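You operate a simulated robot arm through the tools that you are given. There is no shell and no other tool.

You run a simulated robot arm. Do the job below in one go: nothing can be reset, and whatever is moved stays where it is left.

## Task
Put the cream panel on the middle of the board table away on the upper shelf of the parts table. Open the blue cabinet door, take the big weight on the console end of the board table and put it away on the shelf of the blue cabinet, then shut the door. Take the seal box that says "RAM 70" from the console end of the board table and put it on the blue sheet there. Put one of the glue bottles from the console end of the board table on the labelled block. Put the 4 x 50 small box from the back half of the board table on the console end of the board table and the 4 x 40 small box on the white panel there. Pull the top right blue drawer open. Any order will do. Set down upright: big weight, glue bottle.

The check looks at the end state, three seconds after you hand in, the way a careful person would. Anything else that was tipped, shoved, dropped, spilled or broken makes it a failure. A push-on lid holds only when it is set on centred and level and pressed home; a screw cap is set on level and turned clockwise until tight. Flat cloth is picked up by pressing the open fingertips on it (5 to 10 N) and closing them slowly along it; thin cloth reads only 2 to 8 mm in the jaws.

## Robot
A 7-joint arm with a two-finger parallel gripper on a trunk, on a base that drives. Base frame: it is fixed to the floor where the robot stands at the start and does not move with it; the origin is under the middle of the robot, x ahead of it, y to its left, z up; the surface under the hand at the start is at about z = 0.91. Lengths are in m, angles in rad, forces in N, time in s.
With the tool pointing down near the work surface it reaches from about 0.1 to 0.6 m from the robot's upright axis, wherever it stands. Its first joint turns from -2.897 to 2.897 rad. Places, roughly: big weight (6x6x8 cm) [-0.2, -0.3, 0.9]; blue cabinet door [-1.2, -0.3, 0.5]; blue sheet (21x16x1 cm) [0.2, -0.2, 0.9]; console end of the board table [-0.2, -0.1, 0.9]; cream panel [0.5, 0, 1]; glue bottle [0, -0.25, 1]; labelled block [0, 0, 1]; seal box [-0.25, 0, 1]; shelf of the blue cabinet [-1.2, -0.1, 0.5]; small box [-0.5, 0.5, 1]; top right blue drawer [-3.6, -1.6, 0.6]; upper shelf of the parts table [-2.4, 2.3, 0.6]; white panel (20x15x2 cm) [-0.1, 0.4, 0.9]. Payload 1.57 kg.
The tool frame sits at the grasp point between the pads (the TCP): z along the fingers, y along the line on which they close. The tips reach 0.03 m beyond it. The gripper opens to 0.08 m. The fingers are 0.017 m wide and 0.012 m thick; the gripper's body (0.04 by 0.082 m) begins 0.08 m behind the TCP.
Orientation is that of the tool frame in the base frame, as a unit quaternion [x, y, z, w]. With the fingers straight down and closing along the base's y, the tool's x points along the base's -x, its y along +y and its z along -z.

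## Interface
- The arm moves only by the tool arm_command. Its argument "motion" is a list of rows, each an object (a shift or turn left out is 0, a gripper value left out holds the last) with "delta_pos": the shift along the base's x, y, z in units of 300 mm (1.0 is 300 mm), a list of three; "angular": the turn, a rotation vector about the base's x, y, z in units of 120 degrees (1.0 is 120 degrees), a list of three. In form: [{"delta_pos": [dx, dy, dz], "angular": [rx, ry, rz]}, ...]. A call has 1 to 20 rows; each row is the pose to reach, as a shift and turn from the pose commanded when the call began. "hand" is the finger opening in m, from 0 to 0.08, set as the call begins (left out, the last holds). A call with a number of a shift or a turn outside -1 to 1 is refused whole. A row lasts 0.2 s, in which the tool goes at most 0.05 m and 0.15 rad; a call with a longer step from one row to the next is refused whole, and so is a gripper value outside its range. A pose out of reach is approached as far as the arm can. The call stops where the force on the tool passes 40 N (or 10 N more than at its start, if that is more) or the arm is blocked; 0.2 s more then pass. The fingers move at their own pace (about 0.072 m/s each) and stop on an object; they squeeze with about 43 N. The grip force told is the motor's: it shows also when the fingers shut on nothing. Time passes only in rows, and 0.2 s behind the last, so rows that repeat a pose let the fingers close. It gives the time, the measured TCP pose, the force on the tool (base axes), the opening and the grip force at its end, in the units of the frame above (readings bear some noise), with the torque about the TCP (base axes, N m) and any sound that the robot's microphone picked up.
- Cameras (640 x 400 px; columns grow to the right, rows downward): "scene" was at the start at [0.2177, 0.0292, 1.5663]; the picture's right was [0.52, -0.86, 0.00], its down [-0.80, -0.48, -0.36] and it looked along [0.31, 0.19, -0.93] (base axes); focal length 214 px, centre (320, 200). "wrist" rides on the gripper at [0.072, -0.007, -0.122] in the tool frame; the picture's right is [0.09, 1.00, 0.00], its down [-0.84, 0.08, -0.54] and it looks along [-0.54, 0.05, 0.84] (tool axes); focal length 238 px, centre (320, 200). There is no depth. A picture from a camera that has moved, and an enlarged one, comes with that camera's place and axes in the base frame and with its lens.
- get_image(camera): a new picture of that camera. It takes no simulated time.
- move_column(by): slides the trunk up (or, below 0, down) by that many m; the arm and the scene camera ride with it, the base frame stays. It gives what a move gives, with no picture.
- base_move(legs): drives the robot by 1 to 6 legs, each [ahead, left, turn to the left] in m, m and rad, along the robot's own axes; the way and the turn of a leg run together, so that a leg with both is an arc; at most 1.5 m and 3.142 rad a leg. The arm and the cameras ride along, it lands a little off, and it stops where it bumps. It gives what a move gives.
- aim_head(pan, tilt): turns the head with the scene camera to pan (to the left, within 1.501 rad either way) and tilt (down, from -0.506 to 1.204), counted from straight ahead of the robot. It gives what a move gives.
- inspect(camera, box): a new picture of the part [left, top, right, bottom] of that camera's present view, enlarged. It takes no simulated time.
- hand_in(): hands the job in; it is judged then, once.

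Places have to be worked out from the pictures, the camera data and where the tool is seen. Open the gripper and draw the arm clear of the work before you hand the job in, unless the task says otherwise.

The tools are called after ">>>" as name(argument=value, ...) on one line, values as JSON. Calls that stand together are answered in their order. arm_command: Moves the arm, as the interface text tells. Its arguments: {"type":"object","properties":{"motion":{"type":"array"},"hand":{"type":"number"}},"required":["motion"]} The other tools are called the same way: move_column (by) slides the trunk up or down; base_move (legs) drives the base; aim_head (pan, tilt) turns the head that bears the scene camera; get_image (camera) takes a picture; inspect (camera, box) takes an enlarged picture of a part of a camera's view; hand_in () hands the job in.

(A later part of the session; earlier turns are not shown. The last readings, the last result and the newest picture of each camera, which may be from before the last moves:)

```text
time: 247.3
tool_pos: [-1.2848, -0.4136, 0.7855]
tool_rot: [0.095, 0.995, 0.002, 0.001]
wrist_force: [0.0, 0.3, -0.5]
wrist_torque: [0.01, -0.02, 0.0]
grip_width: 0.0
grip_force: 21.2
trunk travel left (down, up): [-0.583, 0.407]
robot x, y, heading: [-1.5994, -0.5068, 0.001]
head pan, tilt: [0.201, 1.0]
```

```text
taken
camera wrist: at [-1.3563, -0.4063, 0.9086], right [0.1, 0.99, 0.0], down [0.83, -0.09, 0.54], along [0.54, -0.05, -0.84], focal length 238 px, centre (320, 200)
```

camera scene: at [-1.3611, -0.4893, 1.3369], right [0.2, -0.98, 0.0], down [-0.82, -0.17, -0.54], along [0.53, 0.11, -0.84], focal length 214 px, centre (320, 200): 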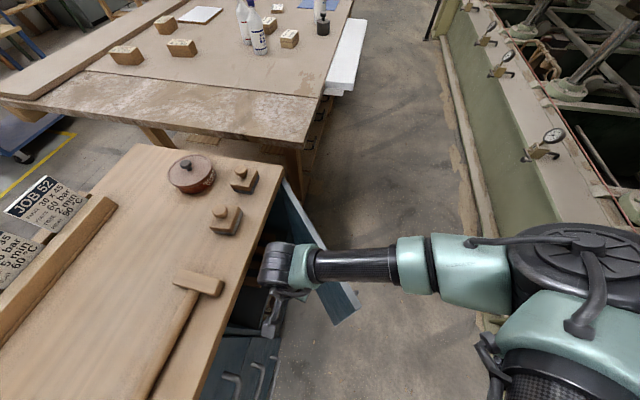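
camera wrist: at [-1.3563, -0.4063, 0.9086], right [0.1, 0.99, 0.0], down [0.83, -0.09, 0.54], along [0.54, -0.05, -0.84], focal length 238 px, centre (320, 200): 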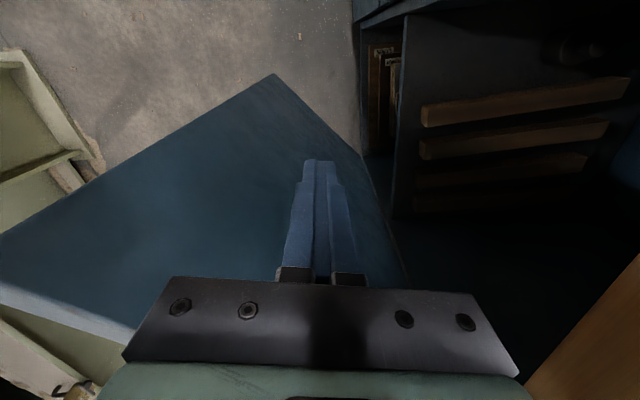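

The fingertips are inside the door. I push it open along the arc, up to about 92°.

>>> arm_command(motion=[{"delta_pos": [0.06, -0.094, 0]}, {"delta_pos": [0.119, -0.187, 0]}, {"delta_pos": [0.172, -0.258, 0]}, {"delta_pos": [0.23, -0.323, 0]}, {"delta_pos": [0.294, -0.383, 0]}, {"delta_pos": [0.363, -0.437, 0]}, {"delta_pos": [0.436, -0.485, 0]}, {"delta_pos": [0.513, -0.527, 0]}, {"delta_pos": [0.594, -0.561, 0]}, {"delta_pos": [0.677, -0.589, 0]}, {"delta_pos": [0.763, -0.609, 0]}, {"delta_pos": [0.849, -0.621, 0]}])

>>> get_image(camera="scene")

>>> get_image(camera="wrist")

```text
time: 249.9
tool_pos: [-1.0286, -0.5984, 0.7863]
tool_rot: [0.095, 0.995, 0.002, 0.001]
wrist_force: [-0.2, -1.1, 0.9]
wrist_torque: [0.02, -0.03, -0.01]
grip_width: 0.0001
grip_force: 21.3
trunk travel left (down, up): [-0.583, 0.407]
robot x, y, heading: [-1.5986, -0.5047, 0.004]
head pan, tilt: [0.201, 1.0]
```

```text
taken
camera scene: at [-1.3609, -0.4892, 1.3368], right [0.2, -0.98, 0.0], down [-0.82, -0.17, -0.54], along [0.53, 0.11, -0.84], focal length 214 px, centre (320, 200)
```

scene: 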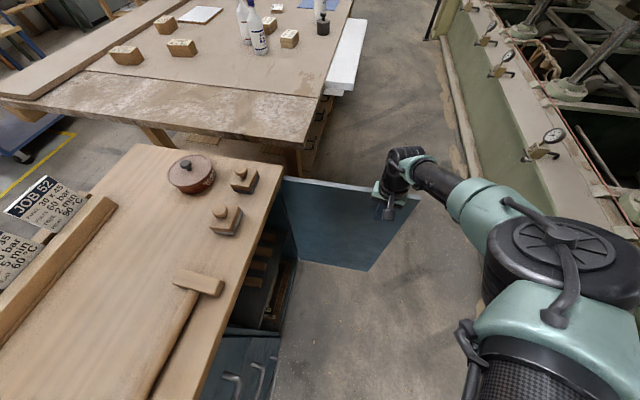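

```text
taken
camera wrist: at [-1.1009, -0.5922, 0.9091], right [0.1, 1.0, 0.0], down [0.84, -0.09, 0.54], along [0.54, -0.05, -0.84], focal length 238 px, centre (320, 200)
```

wrist: 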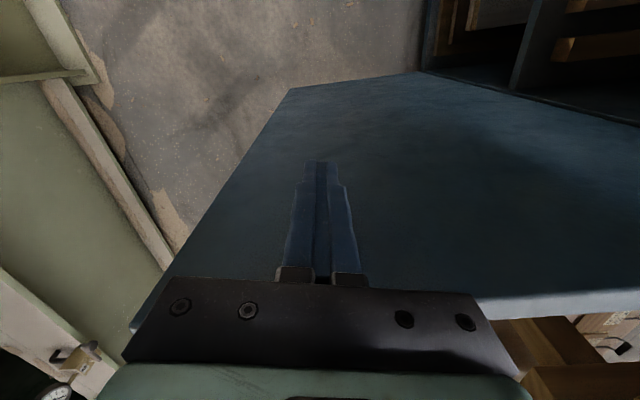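

The door stands at about 90°. I withdraw the hand in -x and then up.

>>> arm_command(motion=[{"delta_pos": [-0.15, 0, 0]}, {"delta_pos": [-0.3, 0, 0.03]}, {"delta_pos": [-0.42, 0.0, 0.15]}, {"delta_pos": [-0.5, 0.0, 0.29]}, {"delta_pos": [-0.55, 0.0, 0.45]}, {"delta_pos": [-0.6, 0.0, 0.6]}, {"delta_pos": [-0.65, 0.0, 0.75]}, {"delta_pos": [-0.65, 0.0, 0.9]}])

>>> get_image(camera="scene")

>>> inspect(camera="scene", box=[180, 140, 440, 370])

```text
refused: row 3 steps farther than a row can; nothing moved
```

```text
taken
camera scene: at [-1.3609, -0.4892, 1.3368], right [0.2, -0.98, 0.0], down [-0.82, -0.17, -0.54], along [0.53, 0.11, -0.84], focal length 214 px, centre (320, 200)
```

scene: 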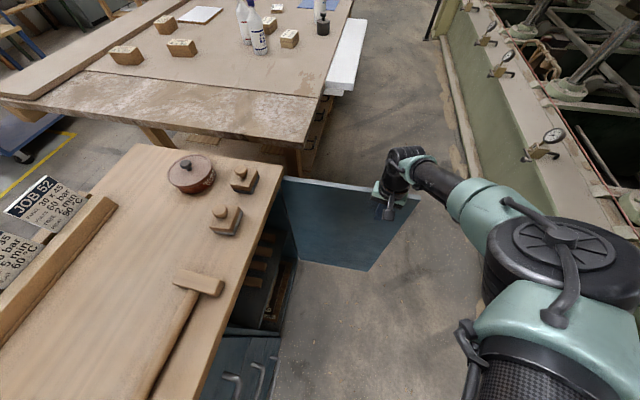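

```text
1.74 times, centred on (310, 255) of scene
camera zoom: at [-1.3609, -0.4892, 1.3368], right [0.2, -0.98, 0.0], down [-0.82, -0.17, -0.54], along [0.53, 0.11, -0.84], focal length 373 px, centre (337, 104)
```

zoom: 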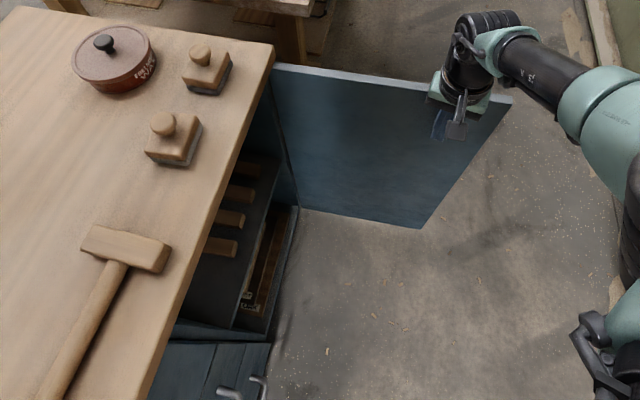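

I repeat the withdrawal with smaller steps.

>>> arm_command(motion=[{"delta_pos": [-0.15, 0, 0]}, {"delta_pos": [-0.3, 0, 0]}, {"delta_pos": [-0.42, 0.0, 0.08]}, {"delta_pos": [-0.5, 0.0, 0.2]}, {"delta_pos": [-0.55, 0.0, 0.34]}, {"delta_pos": [-0.6, 0.0, 0.48]}, {"delta_pos": [-0.62, 0.0, 0.63]}, {"delta_pos": [-0.62, 0.0, 0.78]}, {"delta_pos": [-0.62, 0.0, 0.93]}], hand=0.0)

>>> move_column(by=0.4)

>>> aim_head(pan=0.2, tilt=1.0)

>>> get_image(camera="scene")

```text
time: 251.9
tool_pos: [-1.2161, -0.6, 1.0639]
tool_rot: [0.096, 0.995, 0.001, 0.0]
wrist_force: [-0.2, 0.4, 0.5]
wrist_torque: [0.01, 0.01, 0.0]
grip_width: 0.0001
grip_force: 21.1
trunk travel left (down, up): [-0.583, 0.407]
robot x, y, heading: [-1.6009, -0.5035, -0.0]
head pan, tilt: [0.201, 1.0]
```

```text
time: 255.7
tool_pos: [-1.2151, -0.5991, 1.463]
tool_rot: [0.095, 0.995, 0.0, 0.001]
wrist_force: [-0.5, -0.7, 0.8]
wrist_torque: [-0.03, 0.01, 0.03]
grip_width: 0.0001
grip_force: 21.3
trunk travel left (down, up): [-0.983, 0.007]
robot x, y, heading: [-1.5976, -0.502, -0.001]
head pan, tilt: [0.201, 1.0]
```

```text
time: 256.3
tool_pos: [-1.2157, -0.5998, 1.4647]
tool_rot: [0.096, 0.995, 0.001, 0.001]
wrist_force: [0.5, 0.2, 0.3]
wrist_torque: [0.0, 0.04, 0.02]
grip_width: 0.0
grip_force: 21.8
trunk travel left (down, up): [-0.983, 0.007]
robot x, y, heading: [-1.5993, -0.5069, 0.002]
head pan, tilt: [0.201, 1.0]
```

```text
taken
camera scene: at [-1.3612, -0.4893, 1.7369], right [0.2, -0.98, 0.0], down [-0.82, -0.17, -0.54], along [0.53, 0.11, -0.84], focal length 214 px, centre (320, 200)
```

scene: 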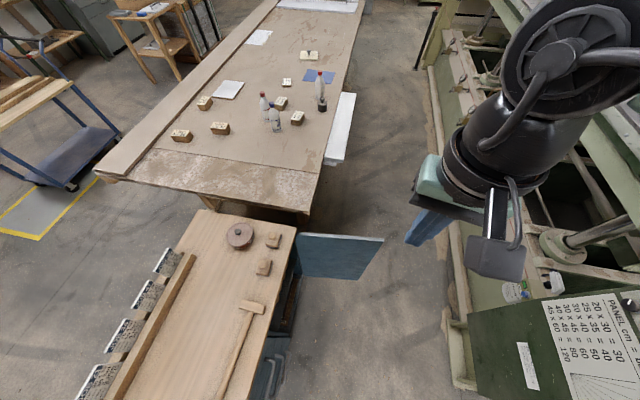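

The door is open and everything on the board table is visible from here. I drive round the north side to the working place over the table (entering at x≈0.29 as before).

>>> base_move(legs=[[-0.4, 0, 0], [0, 1.45, 0], [1.5, 0.05, 0], [0.75, 0, 0]])

>>> base_move(legs=[[0, -0.7, 0]])

>>> aim_head(pan=0.0, tilt=1.2)

>>> get_image(camera="scene")

```text
refused: leg 3 is longer than a leg can be; nothing moved
```

```text
time: 259.2
tool_pos: [-1.2605, -1.1272, 1.477]
tool_rot: [0.1, 0.995, 0.001, 0.017]
wrist_force: [-0.2, 0.5, -0.2]
wrist_torque: [0.0, 0.0, 0.03]
grip_width: 0.0
grip_force: 21.5
trunk travel left (down, up): [-0.983, 0.007]
robot x, y, heading: [-1.606, -1.0353, -0.015]
head pan, tilt: [0.201, 1.0]
stopped in leg 1: the robot was blocked; the commanded pose is now the measured one
```

```text
time: 260.0
tool_pos: [-1.2595, -1.1263, 1.4772]
tool_rot: [0.099, 0.995, 0.002, 0.018]
wrist_force: [-0.7, -0.2, 0.1]
wrist_torque: [-0.05, -0.01, 0.02]
grip_width: 0.0
grip_force: 21.4
trunk travel left (down, up): [-0.983, 0.007]
robot x, y, heading: [-1.6022, -1.0319, -0.005]
head pan, tilt: [0.0, 1.201]
```

```text
taken
camera scene: at [-1.4261, -1.0288, 1.7312], right [-0.01, -1.0, 0.0], down [-0.92, 0.0, -0.4], along [0.4, -0.01, -0.92], focal length 214 px, centre (320, 200)
```

scene: 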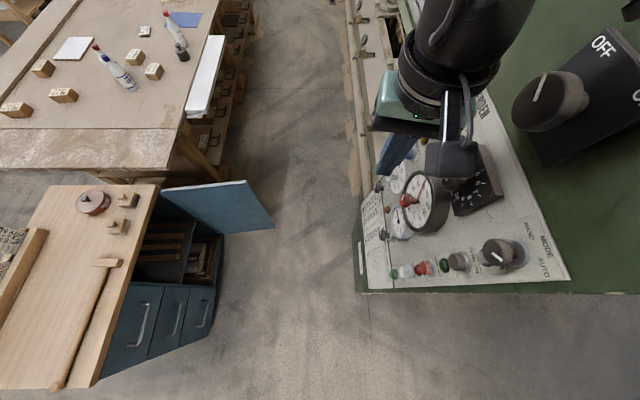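

My second call ran although the first was refused, and the arm touched the console. I move straight back (+y) at once, in a single short leg.

>>> base_move(legs=[[0, 0.5, 0]])

>>> aim_head(pan=-0.9, tilt=0.8)

>>> get_image(camera="scene")

```text
time: 262.9
tool_pos: [-1.2132, -0.6379, 1.4629]
tool_rot: [0.101, 0.995, 0.003, 0.002]
wrist_force: [-0.1, -0.1, 0.9]
wrist_torque: [0.02, 0.02, -0.01]
grip_width: 0.0
grip_force: 21.1
trunk travel left (down, up): [-0.983, 0.007]
robot x, y, heading: [-1.5964, -0.5405, -0.009]
head pan, tilt: [0.0, 1.201]
```

```text
time: 264.1
tool_pos: [-1.2139, -0.6359, 1.4642]
tool_rot: [0.101, 0.995, 0.002, 0.002]
wrist_force: [0.6, 0.7, -0.8]
wrist_torque: [-0.04, 0.02, 0.04]
grip_width: 0.0
grip_force: 21.2
trunk travel left (down, up): [-0.983, 0.007]
robot x, y, heading: [-1.6004, -0.5386, -0.009]
head pan, tilt: [-0.901, 0.799]
```

```text
taken
camera scene: at [-1.3783, -0.6026, 1.752], right [-0.79, -0.61, 0.0], down [-0.44, 0.57, -0.7], along [0.43, -0.55, -0.72], focal length 214 px, centre (320, 200)
```

scene: 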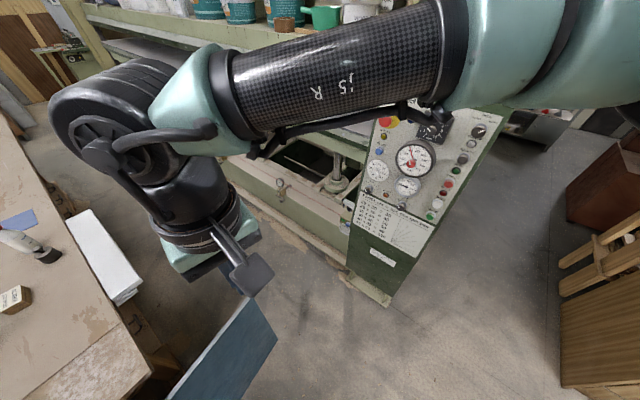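

The console looks intact. Now the route round the north, with legs within limits.

>>> base_move(legs=[[-0.4, 0, 0], [0, 1.49, 0], [1.45, 0.08, 0], [0.85, 0, 0]])

```text
time: 284.6
tool_pos: [0.7117, 0.9189, 1.4636]
tool_rot: [0.102, 0.995, 0.003, 0.001]
wrist_force: [-0.1, 0.7, 0.2]
wrist_torque: [-0.01, -0.02, 0.01]
grip_width: 0.0
grip_force: 21.2
trunk travel left (down, up): [-0.983, 0.007]
robot x, y, heading: [0.331, 1.0171, -0.012]
head pan, tilt: [-0.901, 0.799]
```

At (0.33, 1.02). I drive over the table to about (0, 0.2), then turn to heading ≈ -2.09 so all table items lie within the first joint's range.

>>> base_move(legs=[[0, -0.8, 0], [-0.33, 0, 0], [0, 0, -2.08]])

>>> aim_head(pan=0.0, tilt=1.1)

>>> get_image(camera="scene")

>>> get_image(camera="wrist")

```text
time: 286.5
tool_pos: [0.7058, 0.7162, 1.4635]
tool_rot: [0.102, 0.995, 0.004, 0.001]
wrist_force: [0.4, -1.0, 0.4]
wrist_torque: [0.07, 0.01, 0.04]
grip_width: 0.0001
grip_force: 21.2
trunk travel left (down, up): [-0.983, 0.007]
robot x, y, heading: [0.3218, 0.8194, -0.015]
head pan, tilt: [-0.901, 0.799]
stopped in leg 1: the robot was blocked; the commanded pose is now the measured one
```

```text
time: 287.7
tool_pos: [0.702, 0.7178, 1.4647]
tool_rot: [0.103, 0.995, 0.003, 0.001]
wrist_force: [-0.1, -1.3, -0.2]
wrist_torque: [-0.01, -0.03, -0.01]
grip_width: 0.0003
grip_force: 21.3
trunk travel left (down, up): [-0.983, 0.007]
robot x, y, heading: [0.3186, 0.8191, -0.012]
head pan, tilt: [0.0, 1.1]
```

```text
taken
camera scene: at [0.5529, 0.8143, 1.7303], right [-0.02, -1.0, 0.0], down [-0.89, 0.01, -0.45], along [0.45, -0.01, -0.89], focal length 214 px, centre (320, 200)
```

scene: 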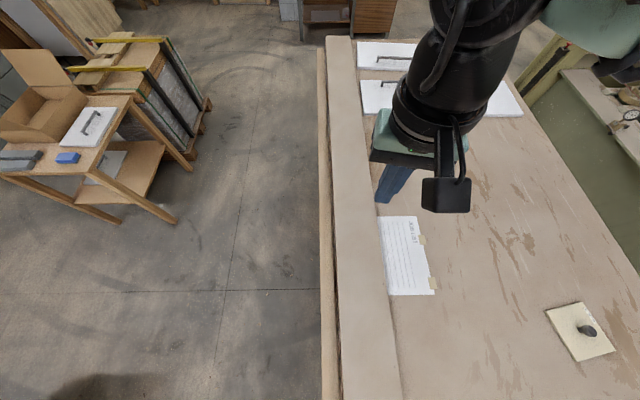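

```text
taken
camera wrist: at [0.6303, 0.7252, 1.587], right [0.11, 0.99, 0.01], down [0.83, -0.1, 0.54], along [0.54, -0.06, -0.84], focal length 238 px, centre (320, 200)
```

wrist: 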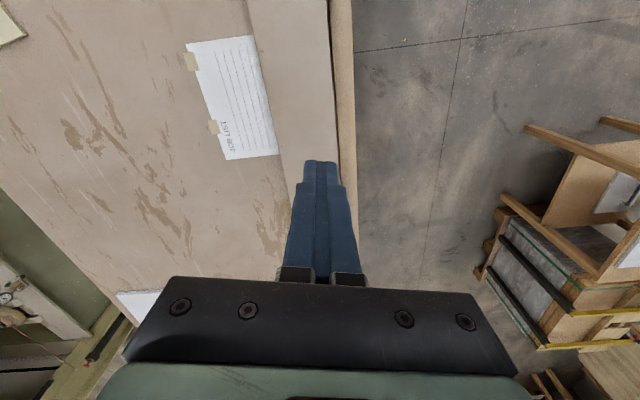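

Blocked again while the trunk is fully up; earlier I crossed here with the trunk lower. I lower the trunk by 0.2 and retry the same move alone.

>>> move_column(by=-0.2)

>>> base_move(legs=[[0, -0.6, 0]])

```text
time: 289.9
tool_pos: [0.7021, 0.719, 1.2644]
tool_rot: [0.102, 0.995, 0.002, 0.002]
wrist_force: [0.3, -0.2, 0.2]
wrist_torque: [-0.05, -0.02, -0.01]
grip_width: 0.0
grip_force: 20.9
trunk travel left (down, up): [-0.783, 0.207]
robot x, y, heading: [0.3189, 0.8223, -0.013]
head pan, tilt: [0.0, 1.1]
```

```text
time: 290.6
tool_pos: [0.7028, 0.719, 1.265]
tool_rot: [0.101, 0.995, 0.002, 0.002]
wrist_force: [-0.2, -0.7, 0.8]
wrist_torque: [0.0, -0.02, 0.01]
grip_width: 0.0
grip_force: 21.6
trunk travel left (down, up): [-0.783, 0.207]
robot x, y, heading: [0.3176, 0.818, -0.013]
head pan, tilt: [0.0, 1.1]
stopped in leg 1: the robot was blocked; the commanded pose is now the measured one
```

Not the trunk height; an under-table post near x≈0.4 would fit both observations. I try entering further west, at x≈0.12.

>>> base_move(legs=[[0, 0.08, 0], [-0.2, 0, 0], [0, -0.6, 0]])

```text
time: 295.9
tool_pos: [0.4968, 0.1955, 1.264]
tool_rot: [0.099, 0.995, 0.002, 0.002]
wrist_force: [-1.0, -0.8, -0.5]
wrist_torque: [0.04, 0.0, -0.02]
grip_width: 0.0
grip_force: 21.1
trunk travel left (down, up): [-0.783, 0.207]
robot x, y, heading: [0.1132, 0.2948, -0.011]
head pan, tilt: [0.0, 1.1]
```

It worked; the robot is at (0.11, 0.29). I shift to about (0, 0.2) and turn to heading ≈ -2.09.

>>> base_move(legs=[[-0.11, -0.09, 0], [0, 0, -2.08]])

>>> aim_head(pan=0.0, tilt=1.1)

>>> get_image(camera="scene")

>>> get_image(camera="wrist")

```text
time: 302.2
tool_pos: [-0.2672, -0.0824, 1.2644]
tool_rot: [0.907, 0.421, 0.0, 0.003]
wrist_force: [0.1, -0.5, 0.0]
wrist_torque: [0.0, 0.01, 0.01]
grip_width: 0.0001
grip_force: 21.3
trunk travel left (down, up): [-0.783, 0.207]
robot x, y, heading: [-0.0001, 0.2086, -2.078]
head pan, tilt: [0.0, 1.1]
```

```text
time: 302.8
tool_pos: [-0.2686, -0.0821, 1.2655]
tool_rot: [0.907, 0.422, -0.001, 0.003]
wrist_force: [0.5, 0.6, 0.1]
wrist_torque: [0.02, 0.02, -0.03]
grip_width: 0.0
grip_force: 21.2
trunk travel left (down, up): [-0.783, 0.207]
robot x, y, heading: [0.0025, 0.2078, -2.082]
head pan, tilt: [0.0, 1.1]
```

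```text
taken
camera scene: at [-0.1117, 0.0033, 1.5303], right [-0.87, 0.49, 0.0], down [0.44, 0.78, -0.45], along [-0.22, -0.4, -0.89], focal length 214 px, centre (320, 200)
```

scene: 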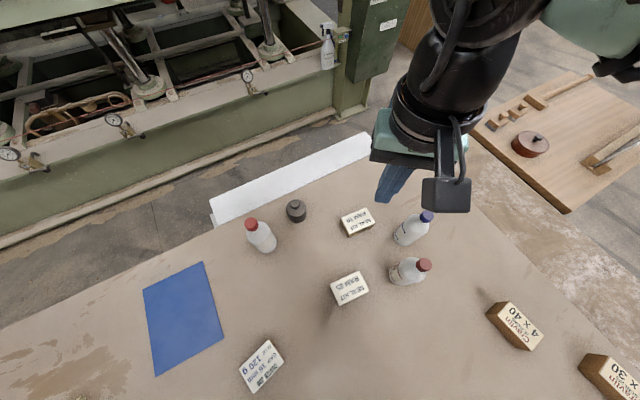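

```text
taken
camera wrist: at [-0.2271, -0.0224, 1.3871], right [0.82, -0.57, 0.0], down [-0.48, -0.69, 0.54], along [-0.31, -0.45, -0.84], focal length 238 px, centre (320, 200)
```

wrist: 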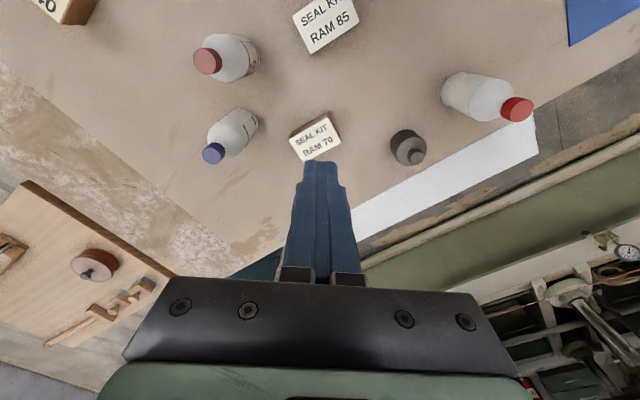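

I zoom in on the seal boxes, weight, bottle, blue sheet and block for precise positions.

>>> inspect(camera="scene", box=[230, 170, 450, 310])

>>> inspect(camera="scene", box=[120, 240, 300, 400])

>>> inspect(camera="wrist", box=[260, 80, 420, 180])

```text
2.86 times, centred on (340, 240) of scene
camera zoom: at [-0.1117, 0.0033, 1.5303], right [-0.87, 0.49, 0.0], down [0.44, 0.78, -0.45], along [-0.22, -0.4, -0.89], focal length 613 px, centre (263, 86)
```

zoom: 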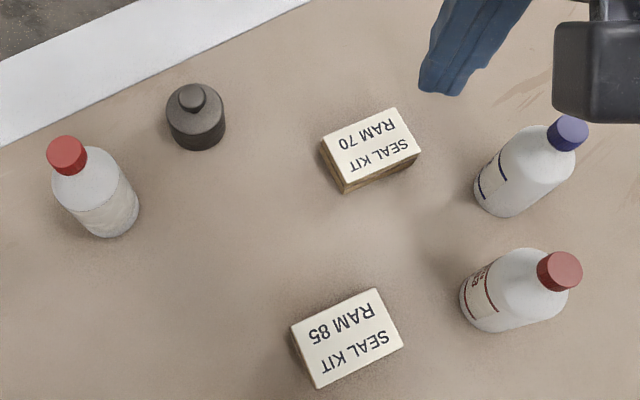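

```text
2.50 times, centred on (210, 320) of scene
camera zoom: at [-0.1117, 0.0033, 1.5303], right [-0.87, 0.49, 0.0], down [0.44, 0.78, -0.45], along [-0.22, -0.4, -0.89], focal length 536 px, centre (595, -100)
```

zoom: 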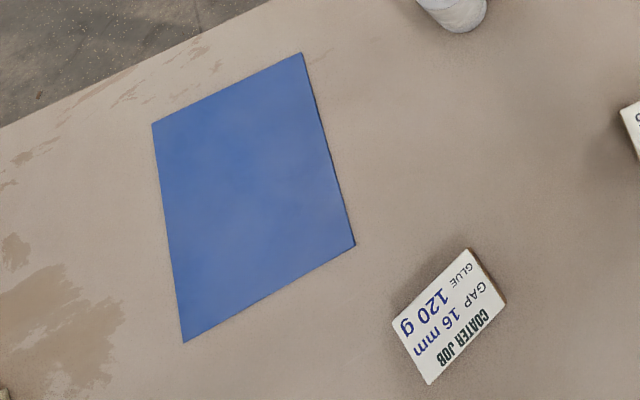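

```text
4.00 times, centred on (340, 130) of wrist
camera zoom: at [-0.2271, -0.0224, 1.3871], right [0.82, -0.57, 0.0], down [-0.48, -0.69, 0.54], along [-0.31, -0.45, -0.84], focal length 953 px, centre (240, 480)
```

zoom: 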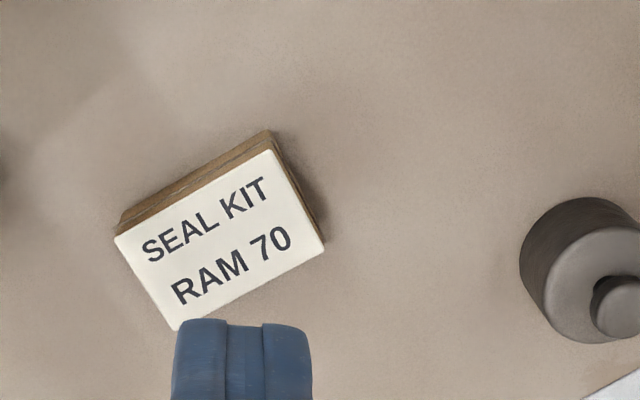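

RAM 70 box: centre ≈ (-0.321, -0.143), 8.8 x 5.2 cm, long axis almost along x. Blue sheet spans x 0.12–0.28, y -0.265…-0.06. I turn the tool so it closes along y and place it above the box with the gripper open.

>>> arm_command(motion=[{"delta_pos": [-0.03, -0.03, 0], "angular": [0, 0, -0.065]}, {"delta_pos": [-0.06, -0.07, -0.05], "angular": [0, 0, -0.13]}, {"delta_pos": [-0.09, -0.11, -0.15], "angular": [0, 0, -0.195]}, {"delta_pos": [-0.12, -0.15, -0.25], "angular": [0, 0, -0.26]}, {"delta_pos": [-0.15, -0.18, -0.35], "angular": [0, 0, -0.325]}, {"delta_pos": [-0.17, -0.2, -0.45], "angular": [0, 0, -0.39]}, {"delta_pos": [-0.175, -0.203, -0.55], "angular": [0, 0, -0.45]}, {"delta_pos": [-0.175, -0.203, -0.65], "angular": [0, 0, -0.45]}], hand=0.08)

>>> get_image(camera="wrist")

>>> get_image(camera="scene")

```text
time: 304.6
tool_pos: [-0.3196, -0.1437, 1.0691]
tool_rot: [0.999, -0.036, -0.002, 0.002]
wrist_force: [0.6, -0.3, 0.8]
wrist_torque: [0.0, 0.02, 0.0]
grip_width: 0.08
grip_force: 0.1
trunk travel left (down, up): [-0.783, 0.207]
robot x, y, heading: [-0.0002, 0.2085, -2.085]
head pan, tilt: [0.0, 1.1]
```

```text
taken
camera wrist: at [-0.2479, -0.1421, 1.1914], right [0.02, -1.0, 0.0], down [-0.84, -0.01, 0.54], along [-0.54, -0.01, -0.84], focal length 238 px, centre (320, 200)
```

wrist: 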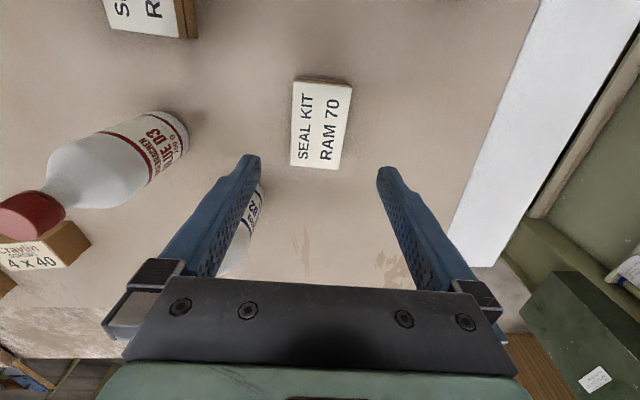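

```text
taken
camera scene: at [-0.1119, 0.003, 1.5302], right [-0.87, 0.49, 0.0], down [0.44, 0.78, -0.45], along [-0.22, -0.4, -0.89], focal length 214 px, centre (320, 200)
```

scene: 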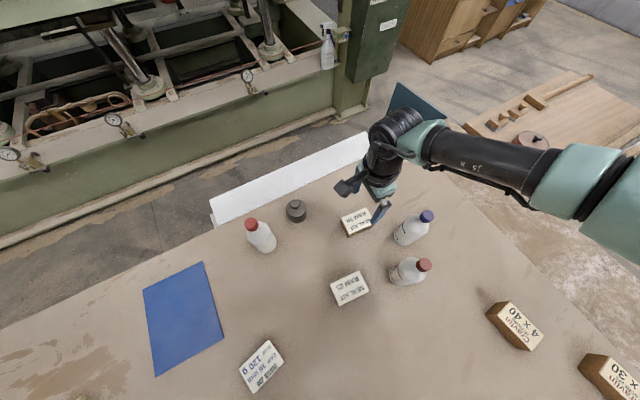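

The box is centred between the open fingers. I descend to just above the table, in steps, watching force.

>>> arm_command(motion=[{"delta_pos": [-0.003, 0.002, -0.12]}, {"delta_pos": [-0.006, 0.004, -0.24]}, {"delta_pos": [-0.006, 0.004, -0.33]}, {"delta_pos": [-0.006, 0.004, -0.39]}], hand=0.08)

>>> get_image(camera="wrist")

```text
time: 305.6
tool_pos: [-0.3234, -0.1426, 0.9527]
tool_rot: [0.999, -0.036, -0.003, 0.002]
wrist_force: [0.5, 0.3, -0.5]
wrist_torque: [0.0, -0.01, 0.0]
grip_width: 0.0801
grip_force: 0.0
trunk travel left (down, up): [-0.783, 0.207]
robot x, y, heading: [0.0031, 0.2072, -2.081]
head pan, tilt: [0.0, 1.1]
```

```text
taken
camera wrist: at [-0.2501, -0.1402, 1.0753], right [0.02, -1.0, 0.0], down [-0.84, -0.01, 0.55], along [-0.55, -0.01, -0.84], focal length 238 px, centre (320, 200)
```

wrist: 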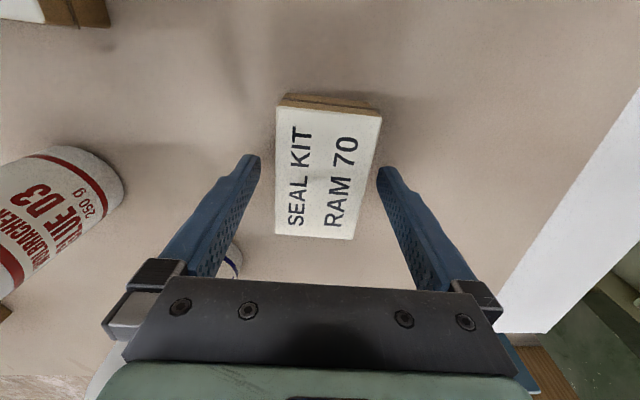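

I go down a little more and shift 5 mm toward -y to centre, then close.

>>> arm_command(motion=[{"delta_pos": [0, -0.015, -0.015]}, {"delta_pos": [0, -0.018, -0.03]}, {"delta_pos": [0, -0.018, -0.04]}], hand=0.08)

>>> arm_command(motion=[{"delta_pos": [0, 0, 0]}, {"delta_pos": [0, 0, 0]}, {"delta_pos": [0, 0, 0]}, {"delta_pos": [0, 0, 0]}], hand=0.03)

>>> get_image(camera="wrist")

```text
time: 306.4
tool_pos: [-0.3221, -0.1483, 0.9398]
tool_rot: [0.999, -0.036, -0.002, 0.002]
wrist_force: [-0.3, 0.0, 1.1]
wrist_torque: [0.03, -0.01, 0.04]
grip_width: 0.0801
grip_force: 0.0
trunk travel left (down, up): [-0.783, 0.207]
robot x, y, heading: [0.0004, 0.2058, -2.078]
head pan, tilt: [0.0, 1.1]
```

```text
time: 307.4
tool_pos: [-0.322, -0.1488, 0.9407]
tool_rot: [0.999, -0.036, -0.001, 0.002]
wrist_force: [0.0, -0.2, -0.2]
wrist_torque: [0.0, -0.01, -0.02]
grip_width: 0.0544
grip_force: 43.5
trunk travel left (down, up): [-0.783, 0.207]
robot x, y, heading: [0.0038, 0.2035, -2.079]
head pan, tilt: [0.0, 1.1]
```

```text
taken
camera wrist: at [-0.2499, -0.1454, 1.0632], right [0.02, -1.0, 0.0], down [-0.84, -0.01, 0.54], along [-0.54, -0.01, -0.84], focal length 238 px, centre (320, 200)
```

wrist: 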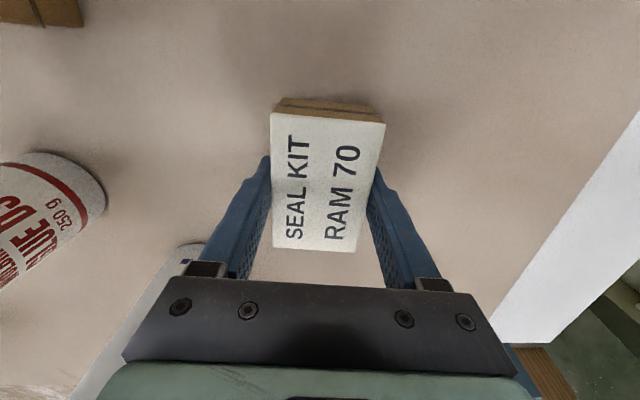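

Gripped at 54 mm. I lift it to z≈1.2 and carry it over toward the blue sheet in two stretches.

>>> arm_command(motion=[{"delta_pos": [0, 0, 0.1]}, {"delta_pos": [0, 0, 0.25]}, {"delta_pos": [0, 0, 0.4]}, {"delta_pos": [0, 0, 0.55]}, {"delta_pos": [0, 0, 0.7]}, {"delta_pos": [0, 0, 0.85]}])

>>> arm_command(motion=[{"delta_pos": [0.15, 0, 0]}, {"delta_pos": [0.3, 0, 0]}, {"delta_pos": [0.45, 0, 0]}, {"delta_pos": [0.6, 0, 0]}, {"delta_pos": [0.75, 0, 0]}, {"delta_pos": [0.88, 0, 0]}])

>>> arm_command(motion=[{"delta_pos": [0.15, 0, 0]}, {"delta_pos": [0.3, -0.01, 0]}, {"delta_pos": [0.45, -0.02, 0]}, {"delta_pos": [0.6, -0.03, 0]}, {"delta_pos": [0.75, -0.04, 0]}, {"delta_pos": [0.86, -0.05, 0]}])

>>> get_image(camera="wrist")

>>> get_image(camera="scene")

```text
time: 308.8
tool_pos: [-0.3211, -0.149, 1.1962]
tool_rot: [0.999, -0.036, -0.001, 0.003]
wrist_force: [0.7, 0.4, 0.3]
wrist_torque: [-0.01, 0.03, 0.01]
grip_width: 0.0541
grip_force: 42.9
trunk travel left (down, up): [-0.783, 0.207]
robot x, y, heading: [-0.0034, 0.2094, -2.084]
head pan, tilt: [0.0, 1.1]
```

```text
time: 310.2
tool_pos: [-0.0574, -0.1476, 1.1964]
tool_rot: [0.999, -0.037, -0.001, 0.001]
wrist_force: [-0.4, 0.1, -1.1]
wrist_torque: [-0.01, 0.01, 0.02]
grip_width: 0.054
grip_force: 43.3
trunk travel left (down, up): [-0.783, 0.207]
robot x, y, heading: [0.0027, 0.207, -2.077]
head pan, tilt: [0.0, 1.1]
```

```text
time: 311.6
tool_pos: [0.2013, -0.162, 1.1947]
tool_rot: [0.999, -0.037, -0.003, 0.002]
wrist_force: [0.4, -0.2, -0.3]
wrist_torque: [0.0, -0.02, 0.03]
grip_width: 0.0539
grip_force: 43.7
trunk travel left (down, up): [-0.783, 0.207]
robot x, y, heading: [0.0027, 0.2078, -2.081]
head pan, tilt: [0.0, 1.1]
```

```text
taken
camera wrist: at [0.2731, -0.1603, 1.3172], right [0.02, -1.0, 0.0], down [-0.84, -0.01, 0.55], along [-0.55, -0.01, -0.84], focal length 238 px, centre (320, 200)
```

wrist: 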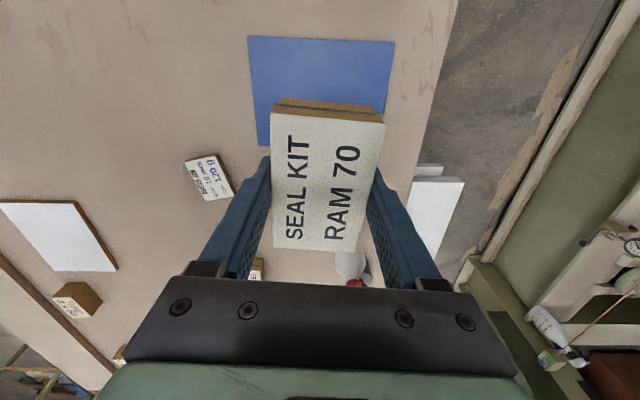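

```text
taken
camera scene: at [-0.1107, 0.003, 1.5303], right [-0.87, 0.49, 0.0], down [0.44, 0.78, -0.45], along [-0.22, -0.4, -0.89], focal length 214 px, centre (320, 200)
```

scene: 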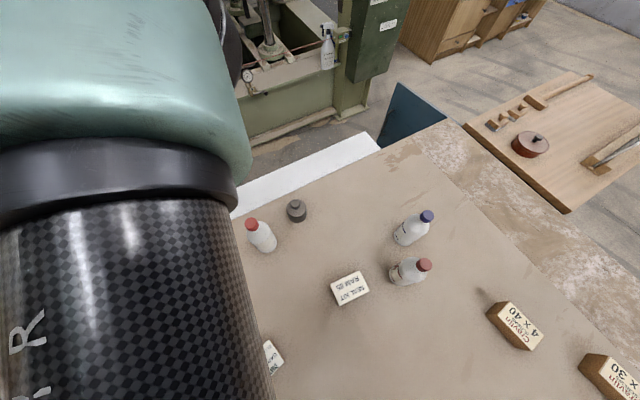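

The box is centred above the blue sheet. I lower it to ~2 cm above, then in fine steps until it touches.

>>> arm_command(motion=[{"delta_pos": [-0.005, 0, -0.15]}, {"delta_pos": [-0.007, 0, -0.3]}, {"delta_pos": [-0.007, 0, -0.45]}, {"delta_pos": [-0.007, 0, -0.6]}, {"delta_pos": [-0.007, 0, -0.7]}, {"delta_pos": [-0.007, 0, -0.78]}])

>>> arm_command(motion=[{"delta_pos": [0, 0, -0.01]}, {"delta_pos": [0, 0, -0.02]}, {"delta_pos": [0, 0, -0.03]}, {"delta_pos": [0, 0, -0.04]}])

>>> get_image(camera="wrist")

```text
time: 313.0
tool_pos: [0.1988, -0.1637, 0.9597]
tool_rot: [0.999, -0.036, -0.002, 0.003]
wrist_force: [-0.4, -0.1, 0.6]
wrist_torque: [0.01, 0.0, 0.03]
grip_width: 0.0542
grip_force: 43.0
trunk travel left (down, up): [-0.783, 0.207]
robot x, y, heading: [0.0041, 0.204, -2.082]
head pan, tilt: [0.0, 1.1]
```

```text
time: 314.0
tool_pos: [0.1973, -0.1625, 0.9486]
tool_rot: [0.999, -0.036, -0.002, 0.002]
wrist_force: [0.0, 0.4, -0.1]
wrist_torque: [-0.01, -0.02, -0.01]
grip_width: 0.0542
grip_force: 43.2
trunk travel left (down, up): [-0.783, 0.207]
robot x, y, heading: [-0.0018, 0.2041, -2.084]
head pan, tilt: [0.0, 1.1]
```

```text
taken
camera wrist: at [0.2701, -0.1606, 1.0715], right [0.02, -1.0, 0.0], down [-0.84, -0.01, 0.55], along [-0.54, -0.01, -0.84], focal length 238 px, centre (320, 200)
```

wrist: 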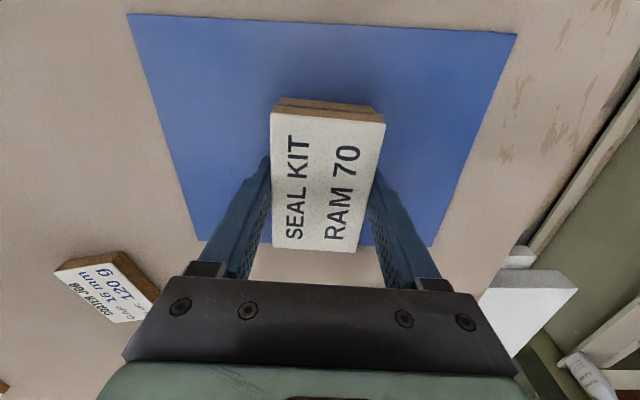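

No contact yet at 0.9486. I continue in 2 mm steps.

>>> arm_command(motion=[{"delta_pos": [0, 0, -0.007]}, {"delta_pos": [0, 0, -0.012]}, {"delta_pos": [0, 0, -0.017]}])

```text
time: 314.8
tool_pos: [0.1974, -0.1623, 0.9449]
tool_rot: [0.999, -0.036, -0.002, 0.003]
wrist_force: [-0.4, 0.0, -0.2]
wrist_torque: [0.0, -0.02, -0.02]
grip_width: 0.0543
grip_force: 42.8
trunk travel left (down, up): [-0.783, 0.207]
robot x, y, heading: [0.0057, 0.2049, -2.081]
head pan, tilt: [0.0, 1.1]
```

Still free. I go down a few more millimetres.

>>> arm_command(motion=[{"delta_pos": [0, 0, -0.005]}, {"delta_pos": [0, 0, -0.01]}, {"delta_pos": [0, 0, -0.013]}, {"delta_pos": [0, 0, -0.013]}])

```text
time: 315.8
tool_pos: [0.1974, -0.163, 0.9436]
tool_rot: [0.999, -0.036, 0.0, 0.005]
wrist_force: [-3.2, -1.1, 33.5]
wrist_torque: [0.94, 0.47, 0.13]
grip_width: 0.0542
grip_force: 42.9
trunk travel left (down, up): [-0.783, 0.207]
robot x, y, heading: [0.0038, 0.204, -2.079]
head pan, tilt: [0.0, 1.1]
```

Contact (33 N). I ease up 1.5 mm, open the fingers and rise.

>>> arm_command(motion=[{"delta_pos": [0, 0, 0.006]}, {"delta_pos": [0, 0, 0.008]}])

>>> arm_command(motion=[{"delta_pos": [0, 0, 0]}, {"delta_pos": [0, 0, 0]}, {"delta_pos": [0, 0, 0]}, {"delta_pos": [0, 0, 0.1]}, {"delta_pos": [0, 0, 0.25]}, {"delta_pos": [0, 0, 0.4]}, {"delta_pos": [0, 0, 0.55]}, {"delta_pos": [0, 0, 0.7]}, {"delta_pos": [0, 0, 0.85]}, {"delta_pos": [0, 0, 0.95]}], hand=0.08)

>>> get_image(camera="wrist")

```text
time: 316.4
tool_pos: [0.1974, -0.163, 0.9424]
tool_rot: [0.999, -0.036, 0.001, 0.004]
wrist_force: [2.9, -3.9, 19.8]
wrist_torque: [0.5, 0.05, -0.06]
grip_width: 0.0544
grip_force: 42.9
trunk travel left (down, up): [-0.783, 0.207]
robot x, y, heading: [0.0019, 0.2058, -2.083]
head pan, tilt: [0.0, 1.1]
```

```text
time: 318.6
tool_pos: [0.198, -0.1631, 1.2293]
tool_rot: [0.999, -0.036, -0.002, 0.002]
wrist_force: [0.0, -0.3, -0.2]
wrist_torque: [-0.01, 0.03, -0.01]
grip_width: 0.0799
grip_force: 0.0
trunk travel left (down, up): [-0.783, 0.207]
robot x, y, heading: [0.0041, 0.2048, -2.078]
head pan, tilt: [0.0, 1.1]
```

```text
taken
camera wrist: at [0.2702, -0.1601, 1.3514], right [0.02, -1.0, 0.0], down [-0.84, -0.01, 0.54], along [-0.54, -0.01, -0.84], focal length 238 px, centre (320, 200)
```

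wrist: 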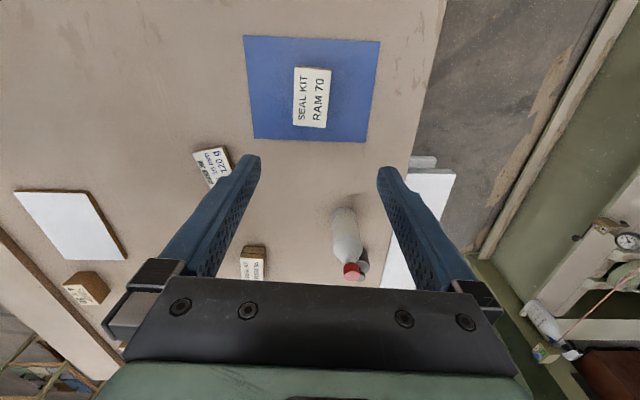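

RAM 70 sits on the blue sheet. The glue bottle's cap triangulates to about (-0.0605, -0.224, 1.068). I move above it with the gripper open and check.

>>> arm_command(motion=[{"delta_pos": [-0.15, -0.03, 0]}, {"delta_pos": [-0.3, -0.07, 0]}, {"delta_pos": [-0.45, -0.1, 0]}, {"delta_pos": [-0.6, -0.14, 0]}, {"delta_pos": [-0.75, -0.18, 0]}, {"delta_pos": [-0.862, -0.203, 0]}], hand=0.08)

>>> get_image(camera="wrist")

>>> get_image(camera="scene")

```text
time: 320.0
tool_pos: [-0.063, -0.2236, 1.2279]
tool_rot: [0.999, -0.036, -0.001, 0.003]
wrist_force: [-0.4, -0.9, -0.5]
wrist_torque: [-0.01, -0.01, -0.03]
grip_width: 0.0801
grip_force: 0.1
trunk travel left (down, up): [-0.783, 0.207]
robot x, y, heading: [0.0015, 0.2064, -2.077]
head pan, tilt: [0.0, 1.1]
```

```text
taken
camera wrist: at [0.0095, -0.2216, 1.3509], right [0.02, -1.0, 0.0], down [-0.84, -0.02, 0.54], along [-0.54, -0.02, -0.84], focal length 238 px, centre (320, 200)
```

wrist: 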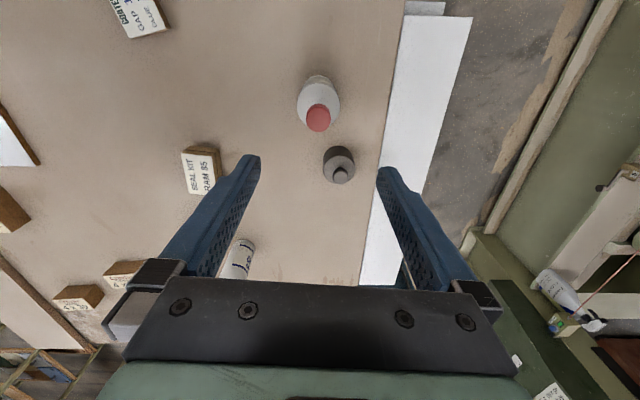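

```text
taken
camera scene: at [-0.1124, 0.0035, 1.5302], right [-0.87, 0.49, 0.0], down [0.44, 0.78, -0.45], along [-0.22, -0.4, -0.89], focal length 214 px, centre (320, 200)
```

scene: 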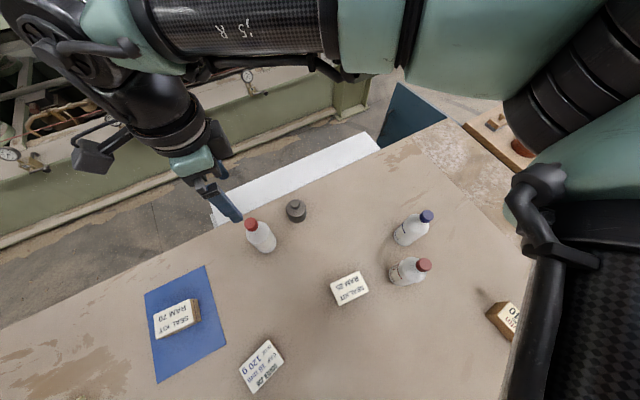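

The bottle is at about (-0.0586, -0.2204). I correct and descend until the tips pass the shoulder, then check.

>>> arm_command(motion=[{"delta_pos": [0.015, 0.01, -0.15]}, {"delta_pos": [0.015, 0.01, -0.3]}, {"delta_pos": [0.015, 0.01, -0.45]}, {"delta_pos": [0.015, 0.01, -0.56]}], hand=0.08)

>>> get_image(camera="wrist")

```text
time: 321.0
tool_pos: [-0.0582, -0.2199, 1.0593]
tool_rot: [0.999, -0.035, -0.001, 0.003]
wrist_force: [-0.5, -0.5, 0.3]
wrist_torque: [-0.01, 0.01, 0.01]
grip_width: 0.0799
grip_force: 0.1
trunk travel left (down, up): [-0.783, 0.207]
robot x, y, heading: [0.0056, 0.2092, -2.08]
head pan, tilt: [0.0, 1.1]
```

```text
taken
camera wrist: at [0.015, -0.2175, 1.1823], right [0.02, -1.0, 0.0], down [-0.84, -0.01, 0.54], along [-0.54, -0.01, -0.84], focal length 238 px, centre (320, 200)
```

wrist: 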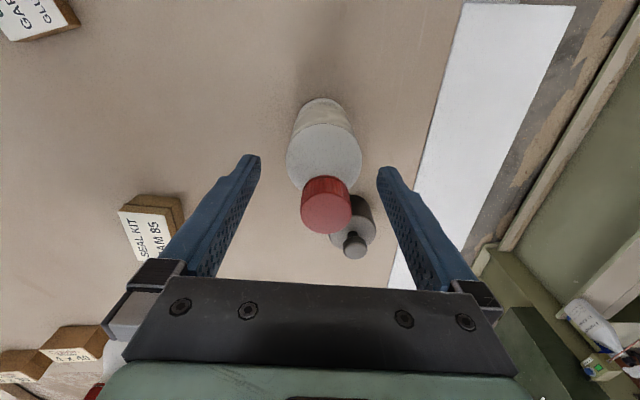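

The cap is between the fingers and nearly centred. I descend the last 6 cm to z≈0.998 and close on the body.

>>> arm_command(motion=[{"delta_pos": [-0.006, -0.008, -0.07]}, {"delta_pos": [-0.006, -0.008, -0.14]}, {"delta_pos": [-0.006, -0.008, -0.2]}], hand=0.08)

>>> arm_command(motion=[{"delta_pos": [0, 0, 0]}, {"delta_pos": [0, 0, 0]}, {"delta_pos": [0, 0, 0]}, {"delta_pos": [0, 0, 0]}], hand=0.045)

>>> get_image(camera="wrist")

```text
time: 321.8
tool_pos: [-0.057, -0.2221, 0.9994]
tool_rot: [0.999, -0.035, -0.001, 0.003]
wrist_force: [0.0, 0.9, 2.0]
wrist_torque: [-0.04, -0.03, -0.01]
grip_width: 0.0796
grip_force: 0.2
trunk travel left (down, up): [-0.783, 0.207]
robot x, y, heading: [0.0019, 0.2062, -2.084]
head pan, tilt: [0.0, 1.1]
```

```text
time: 322.8
tool_pos: [-0.0586, -0.2228, 0.9998]
tool_rot: [0.999, -0.035, -0.001, 0.003]
wrist_force: [-0.1, -0.5, 0.8]
wrist_torque: [-0.02, -0.06, -0.03]
grip_width: 0.0565
grip_force: 42.6
trunk travel left (down, up): [-0.783, 0.207]
robot x, y, heading: [0.0043, 0.2079, -2.082]
head pan, tilt: [0.0, 1.1]
```

```text
taken
camera wrist: at [0.0141, -0.2203, 1.1229], right [0.02, -1.0, 0.0], down [-0.84, -0.01, 0.54], along [-0.54, -0.01, -0.84], focal length 238 px, centre (320, 200)
```

wrist: 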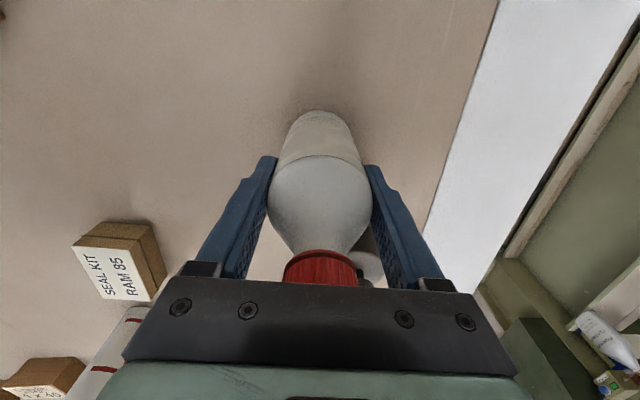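

The bottle is held (56.5 mm). I lift it 15 cm and carry it over toward the labelled block.

>>> arm_command(motion=[{"delta_pos": [0, 0, 0.06]}, {"delta_pos": [0, 0, 0.2]}, {"delta_pos": [0, 0, 0.35]}, {"delta_pos": [0, 0, 0.5]}])

>>> arm_command(motion=[{"delta_pos": [0.06, 0.13, 0]}, {"delta_pos": [0.12, 0.26, 0]}, {"delta_pos": [0.18, 0.39, 0]}, {"delta_pos": [0.24, 0.52, 0]}, {"delta_pos": [0.3, 0.65, 0]}, {"delta_pos": [0.36, 0.78, 0]}, {"delta_pos": [0.389, 0.871, 0]}])

>>> aim_head(pan=0.3, tilt=1.2)

>>> get_image(camera="scene")

>>> get_image(camera="wrist")

```text
time: 323.8
tool_pos: [-0.0577, -0.2225, 1.1507]
tool_rot: [0.999, -0.036, -0.001, 0.002]
wrist_force: [0.5, -0.5, -3.4]
wrist_torque: [-0.02, -0.01, -0.02]
grip_width: 0.0562
grip_force: 42.6
trunk travel left (down, up): [-0.783, 0.207]
robot x, y, heading: [0.0038, 0.2065, -2.082]
head pan, tilt: [0.0, 1.1]
```

```text
time: 325.4
tool_pos: [0.1102, -0.0243, 1.1302]
tool_rot: [0.999, -0.036, -0.001, 0.002]
wrist_force: [-0.3, -0.1, -3.3]
wrist_torque: [-0.03, 0.02, -0.01]
grip_width: 0.0563
grip_force: 42.8
out of reach, approached as far as the arm can: row 5, 6, 7
trunk travel left (down, up): [-0.783, 0.207]
robot x, y, heading: [0.003, 0.2069, -2.082]
head pan, tilt: [0.0, 1.1]
```

```text
time: 326.2
tool_pos: [0.1084, -0.0243, 1.1302]
tool_rot: [0.999, -0.037, -0.002, 0.001]
wrist_force: [0.0, -0.2, -2.4]
wrist_torque: [-0.01, -0.01, 0.04]
grip_width: 0.0566
grip_force: 42.7
trunk travel left (down, up): [-0.783, 0.207]
robot x, y, heading: [0.0042, 0.2117, -2.087]
head pan, tilt: [0.3, 1.201]
```

```text
taken
camera scene: at [-0.0926, 0.0036, 1.5243], right [-0.98, 0.21, 0.0], down [0.2, 0.91, -0.36], along [-0.08, -0.35, -0.93], focal length 214 px, centre (320, 200)
```

scene: 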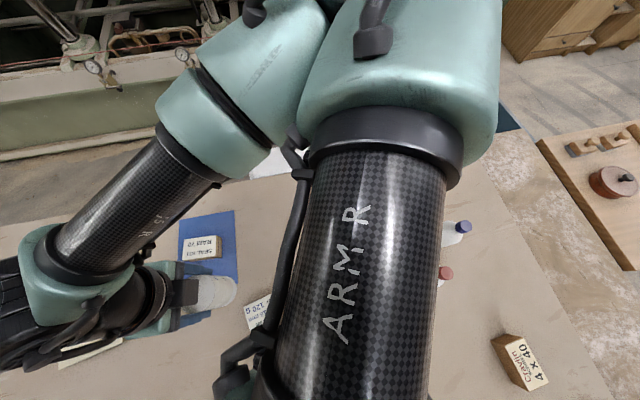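

```text
taken
camera wrist: at [0.1807, -0.0224, 1.2529], right [0.02, -1.0, 0.0], down [-0.84, -0.01, 0.55], along [-0.55, -0.01, -0.84], focal length 238 px, centre (320, 200)
```

wrist: 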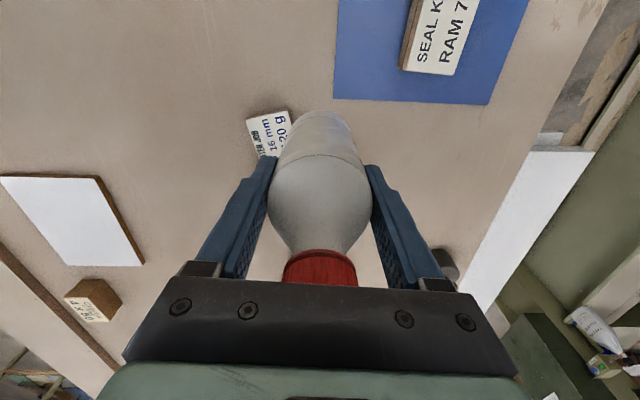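

The target is too close to the robot axis at this height. I shift the base by (-0.10, +0.15) while holding the bottle, to give the arm room.

>>> base_move(legs=[[-0.081, -0.161, 0]])

>>> get_image(camera="scene")

>>> get_image(camera="wrist")

```text
time: 327.7
tool_pos: [0.0073, 0.1251, 1.1304]
tool_rot: [0.999, -0.036, -0.002, 0.002]
wrist_force: [-0.4, -0.8, -3.6]
wrist_torque: [-0.03, -0.03, -0.01]
grip_width: 0.0564
grip_force: 42.3
trunk travel left (down, up): [-0.783, 0.207]
robot x, y, heading: [-0.0966, 0.3555, -2.083]
head pan, tilt: [0.3, 1.201]
```

```text
taken
camera scene: at [-0.1933, 0.1536, 1.5243], right [-0.98, 0.21, 0.0], down [0.2, 0.91, -0.36], along [-0.08, -0.35, -0.93], focal length 214 px, centre (320, 200)
```

scene: 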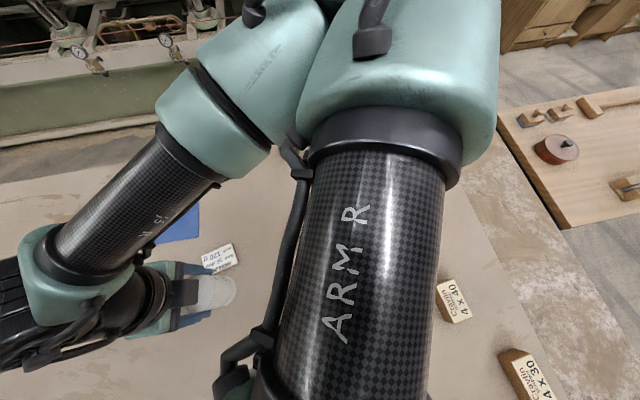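

```text
taken
camera wrist: at [0.0802, 0.1274, 1.2528], right [0.02, -1.0, 0.0], down [-0.84, -0.01, 0.55], along [-0.55, -0.01, -0.84], focal length 238 px, centre (320, 200)
```

wrist: 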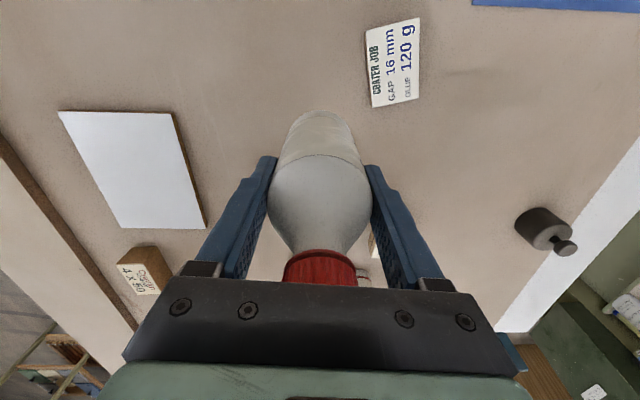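

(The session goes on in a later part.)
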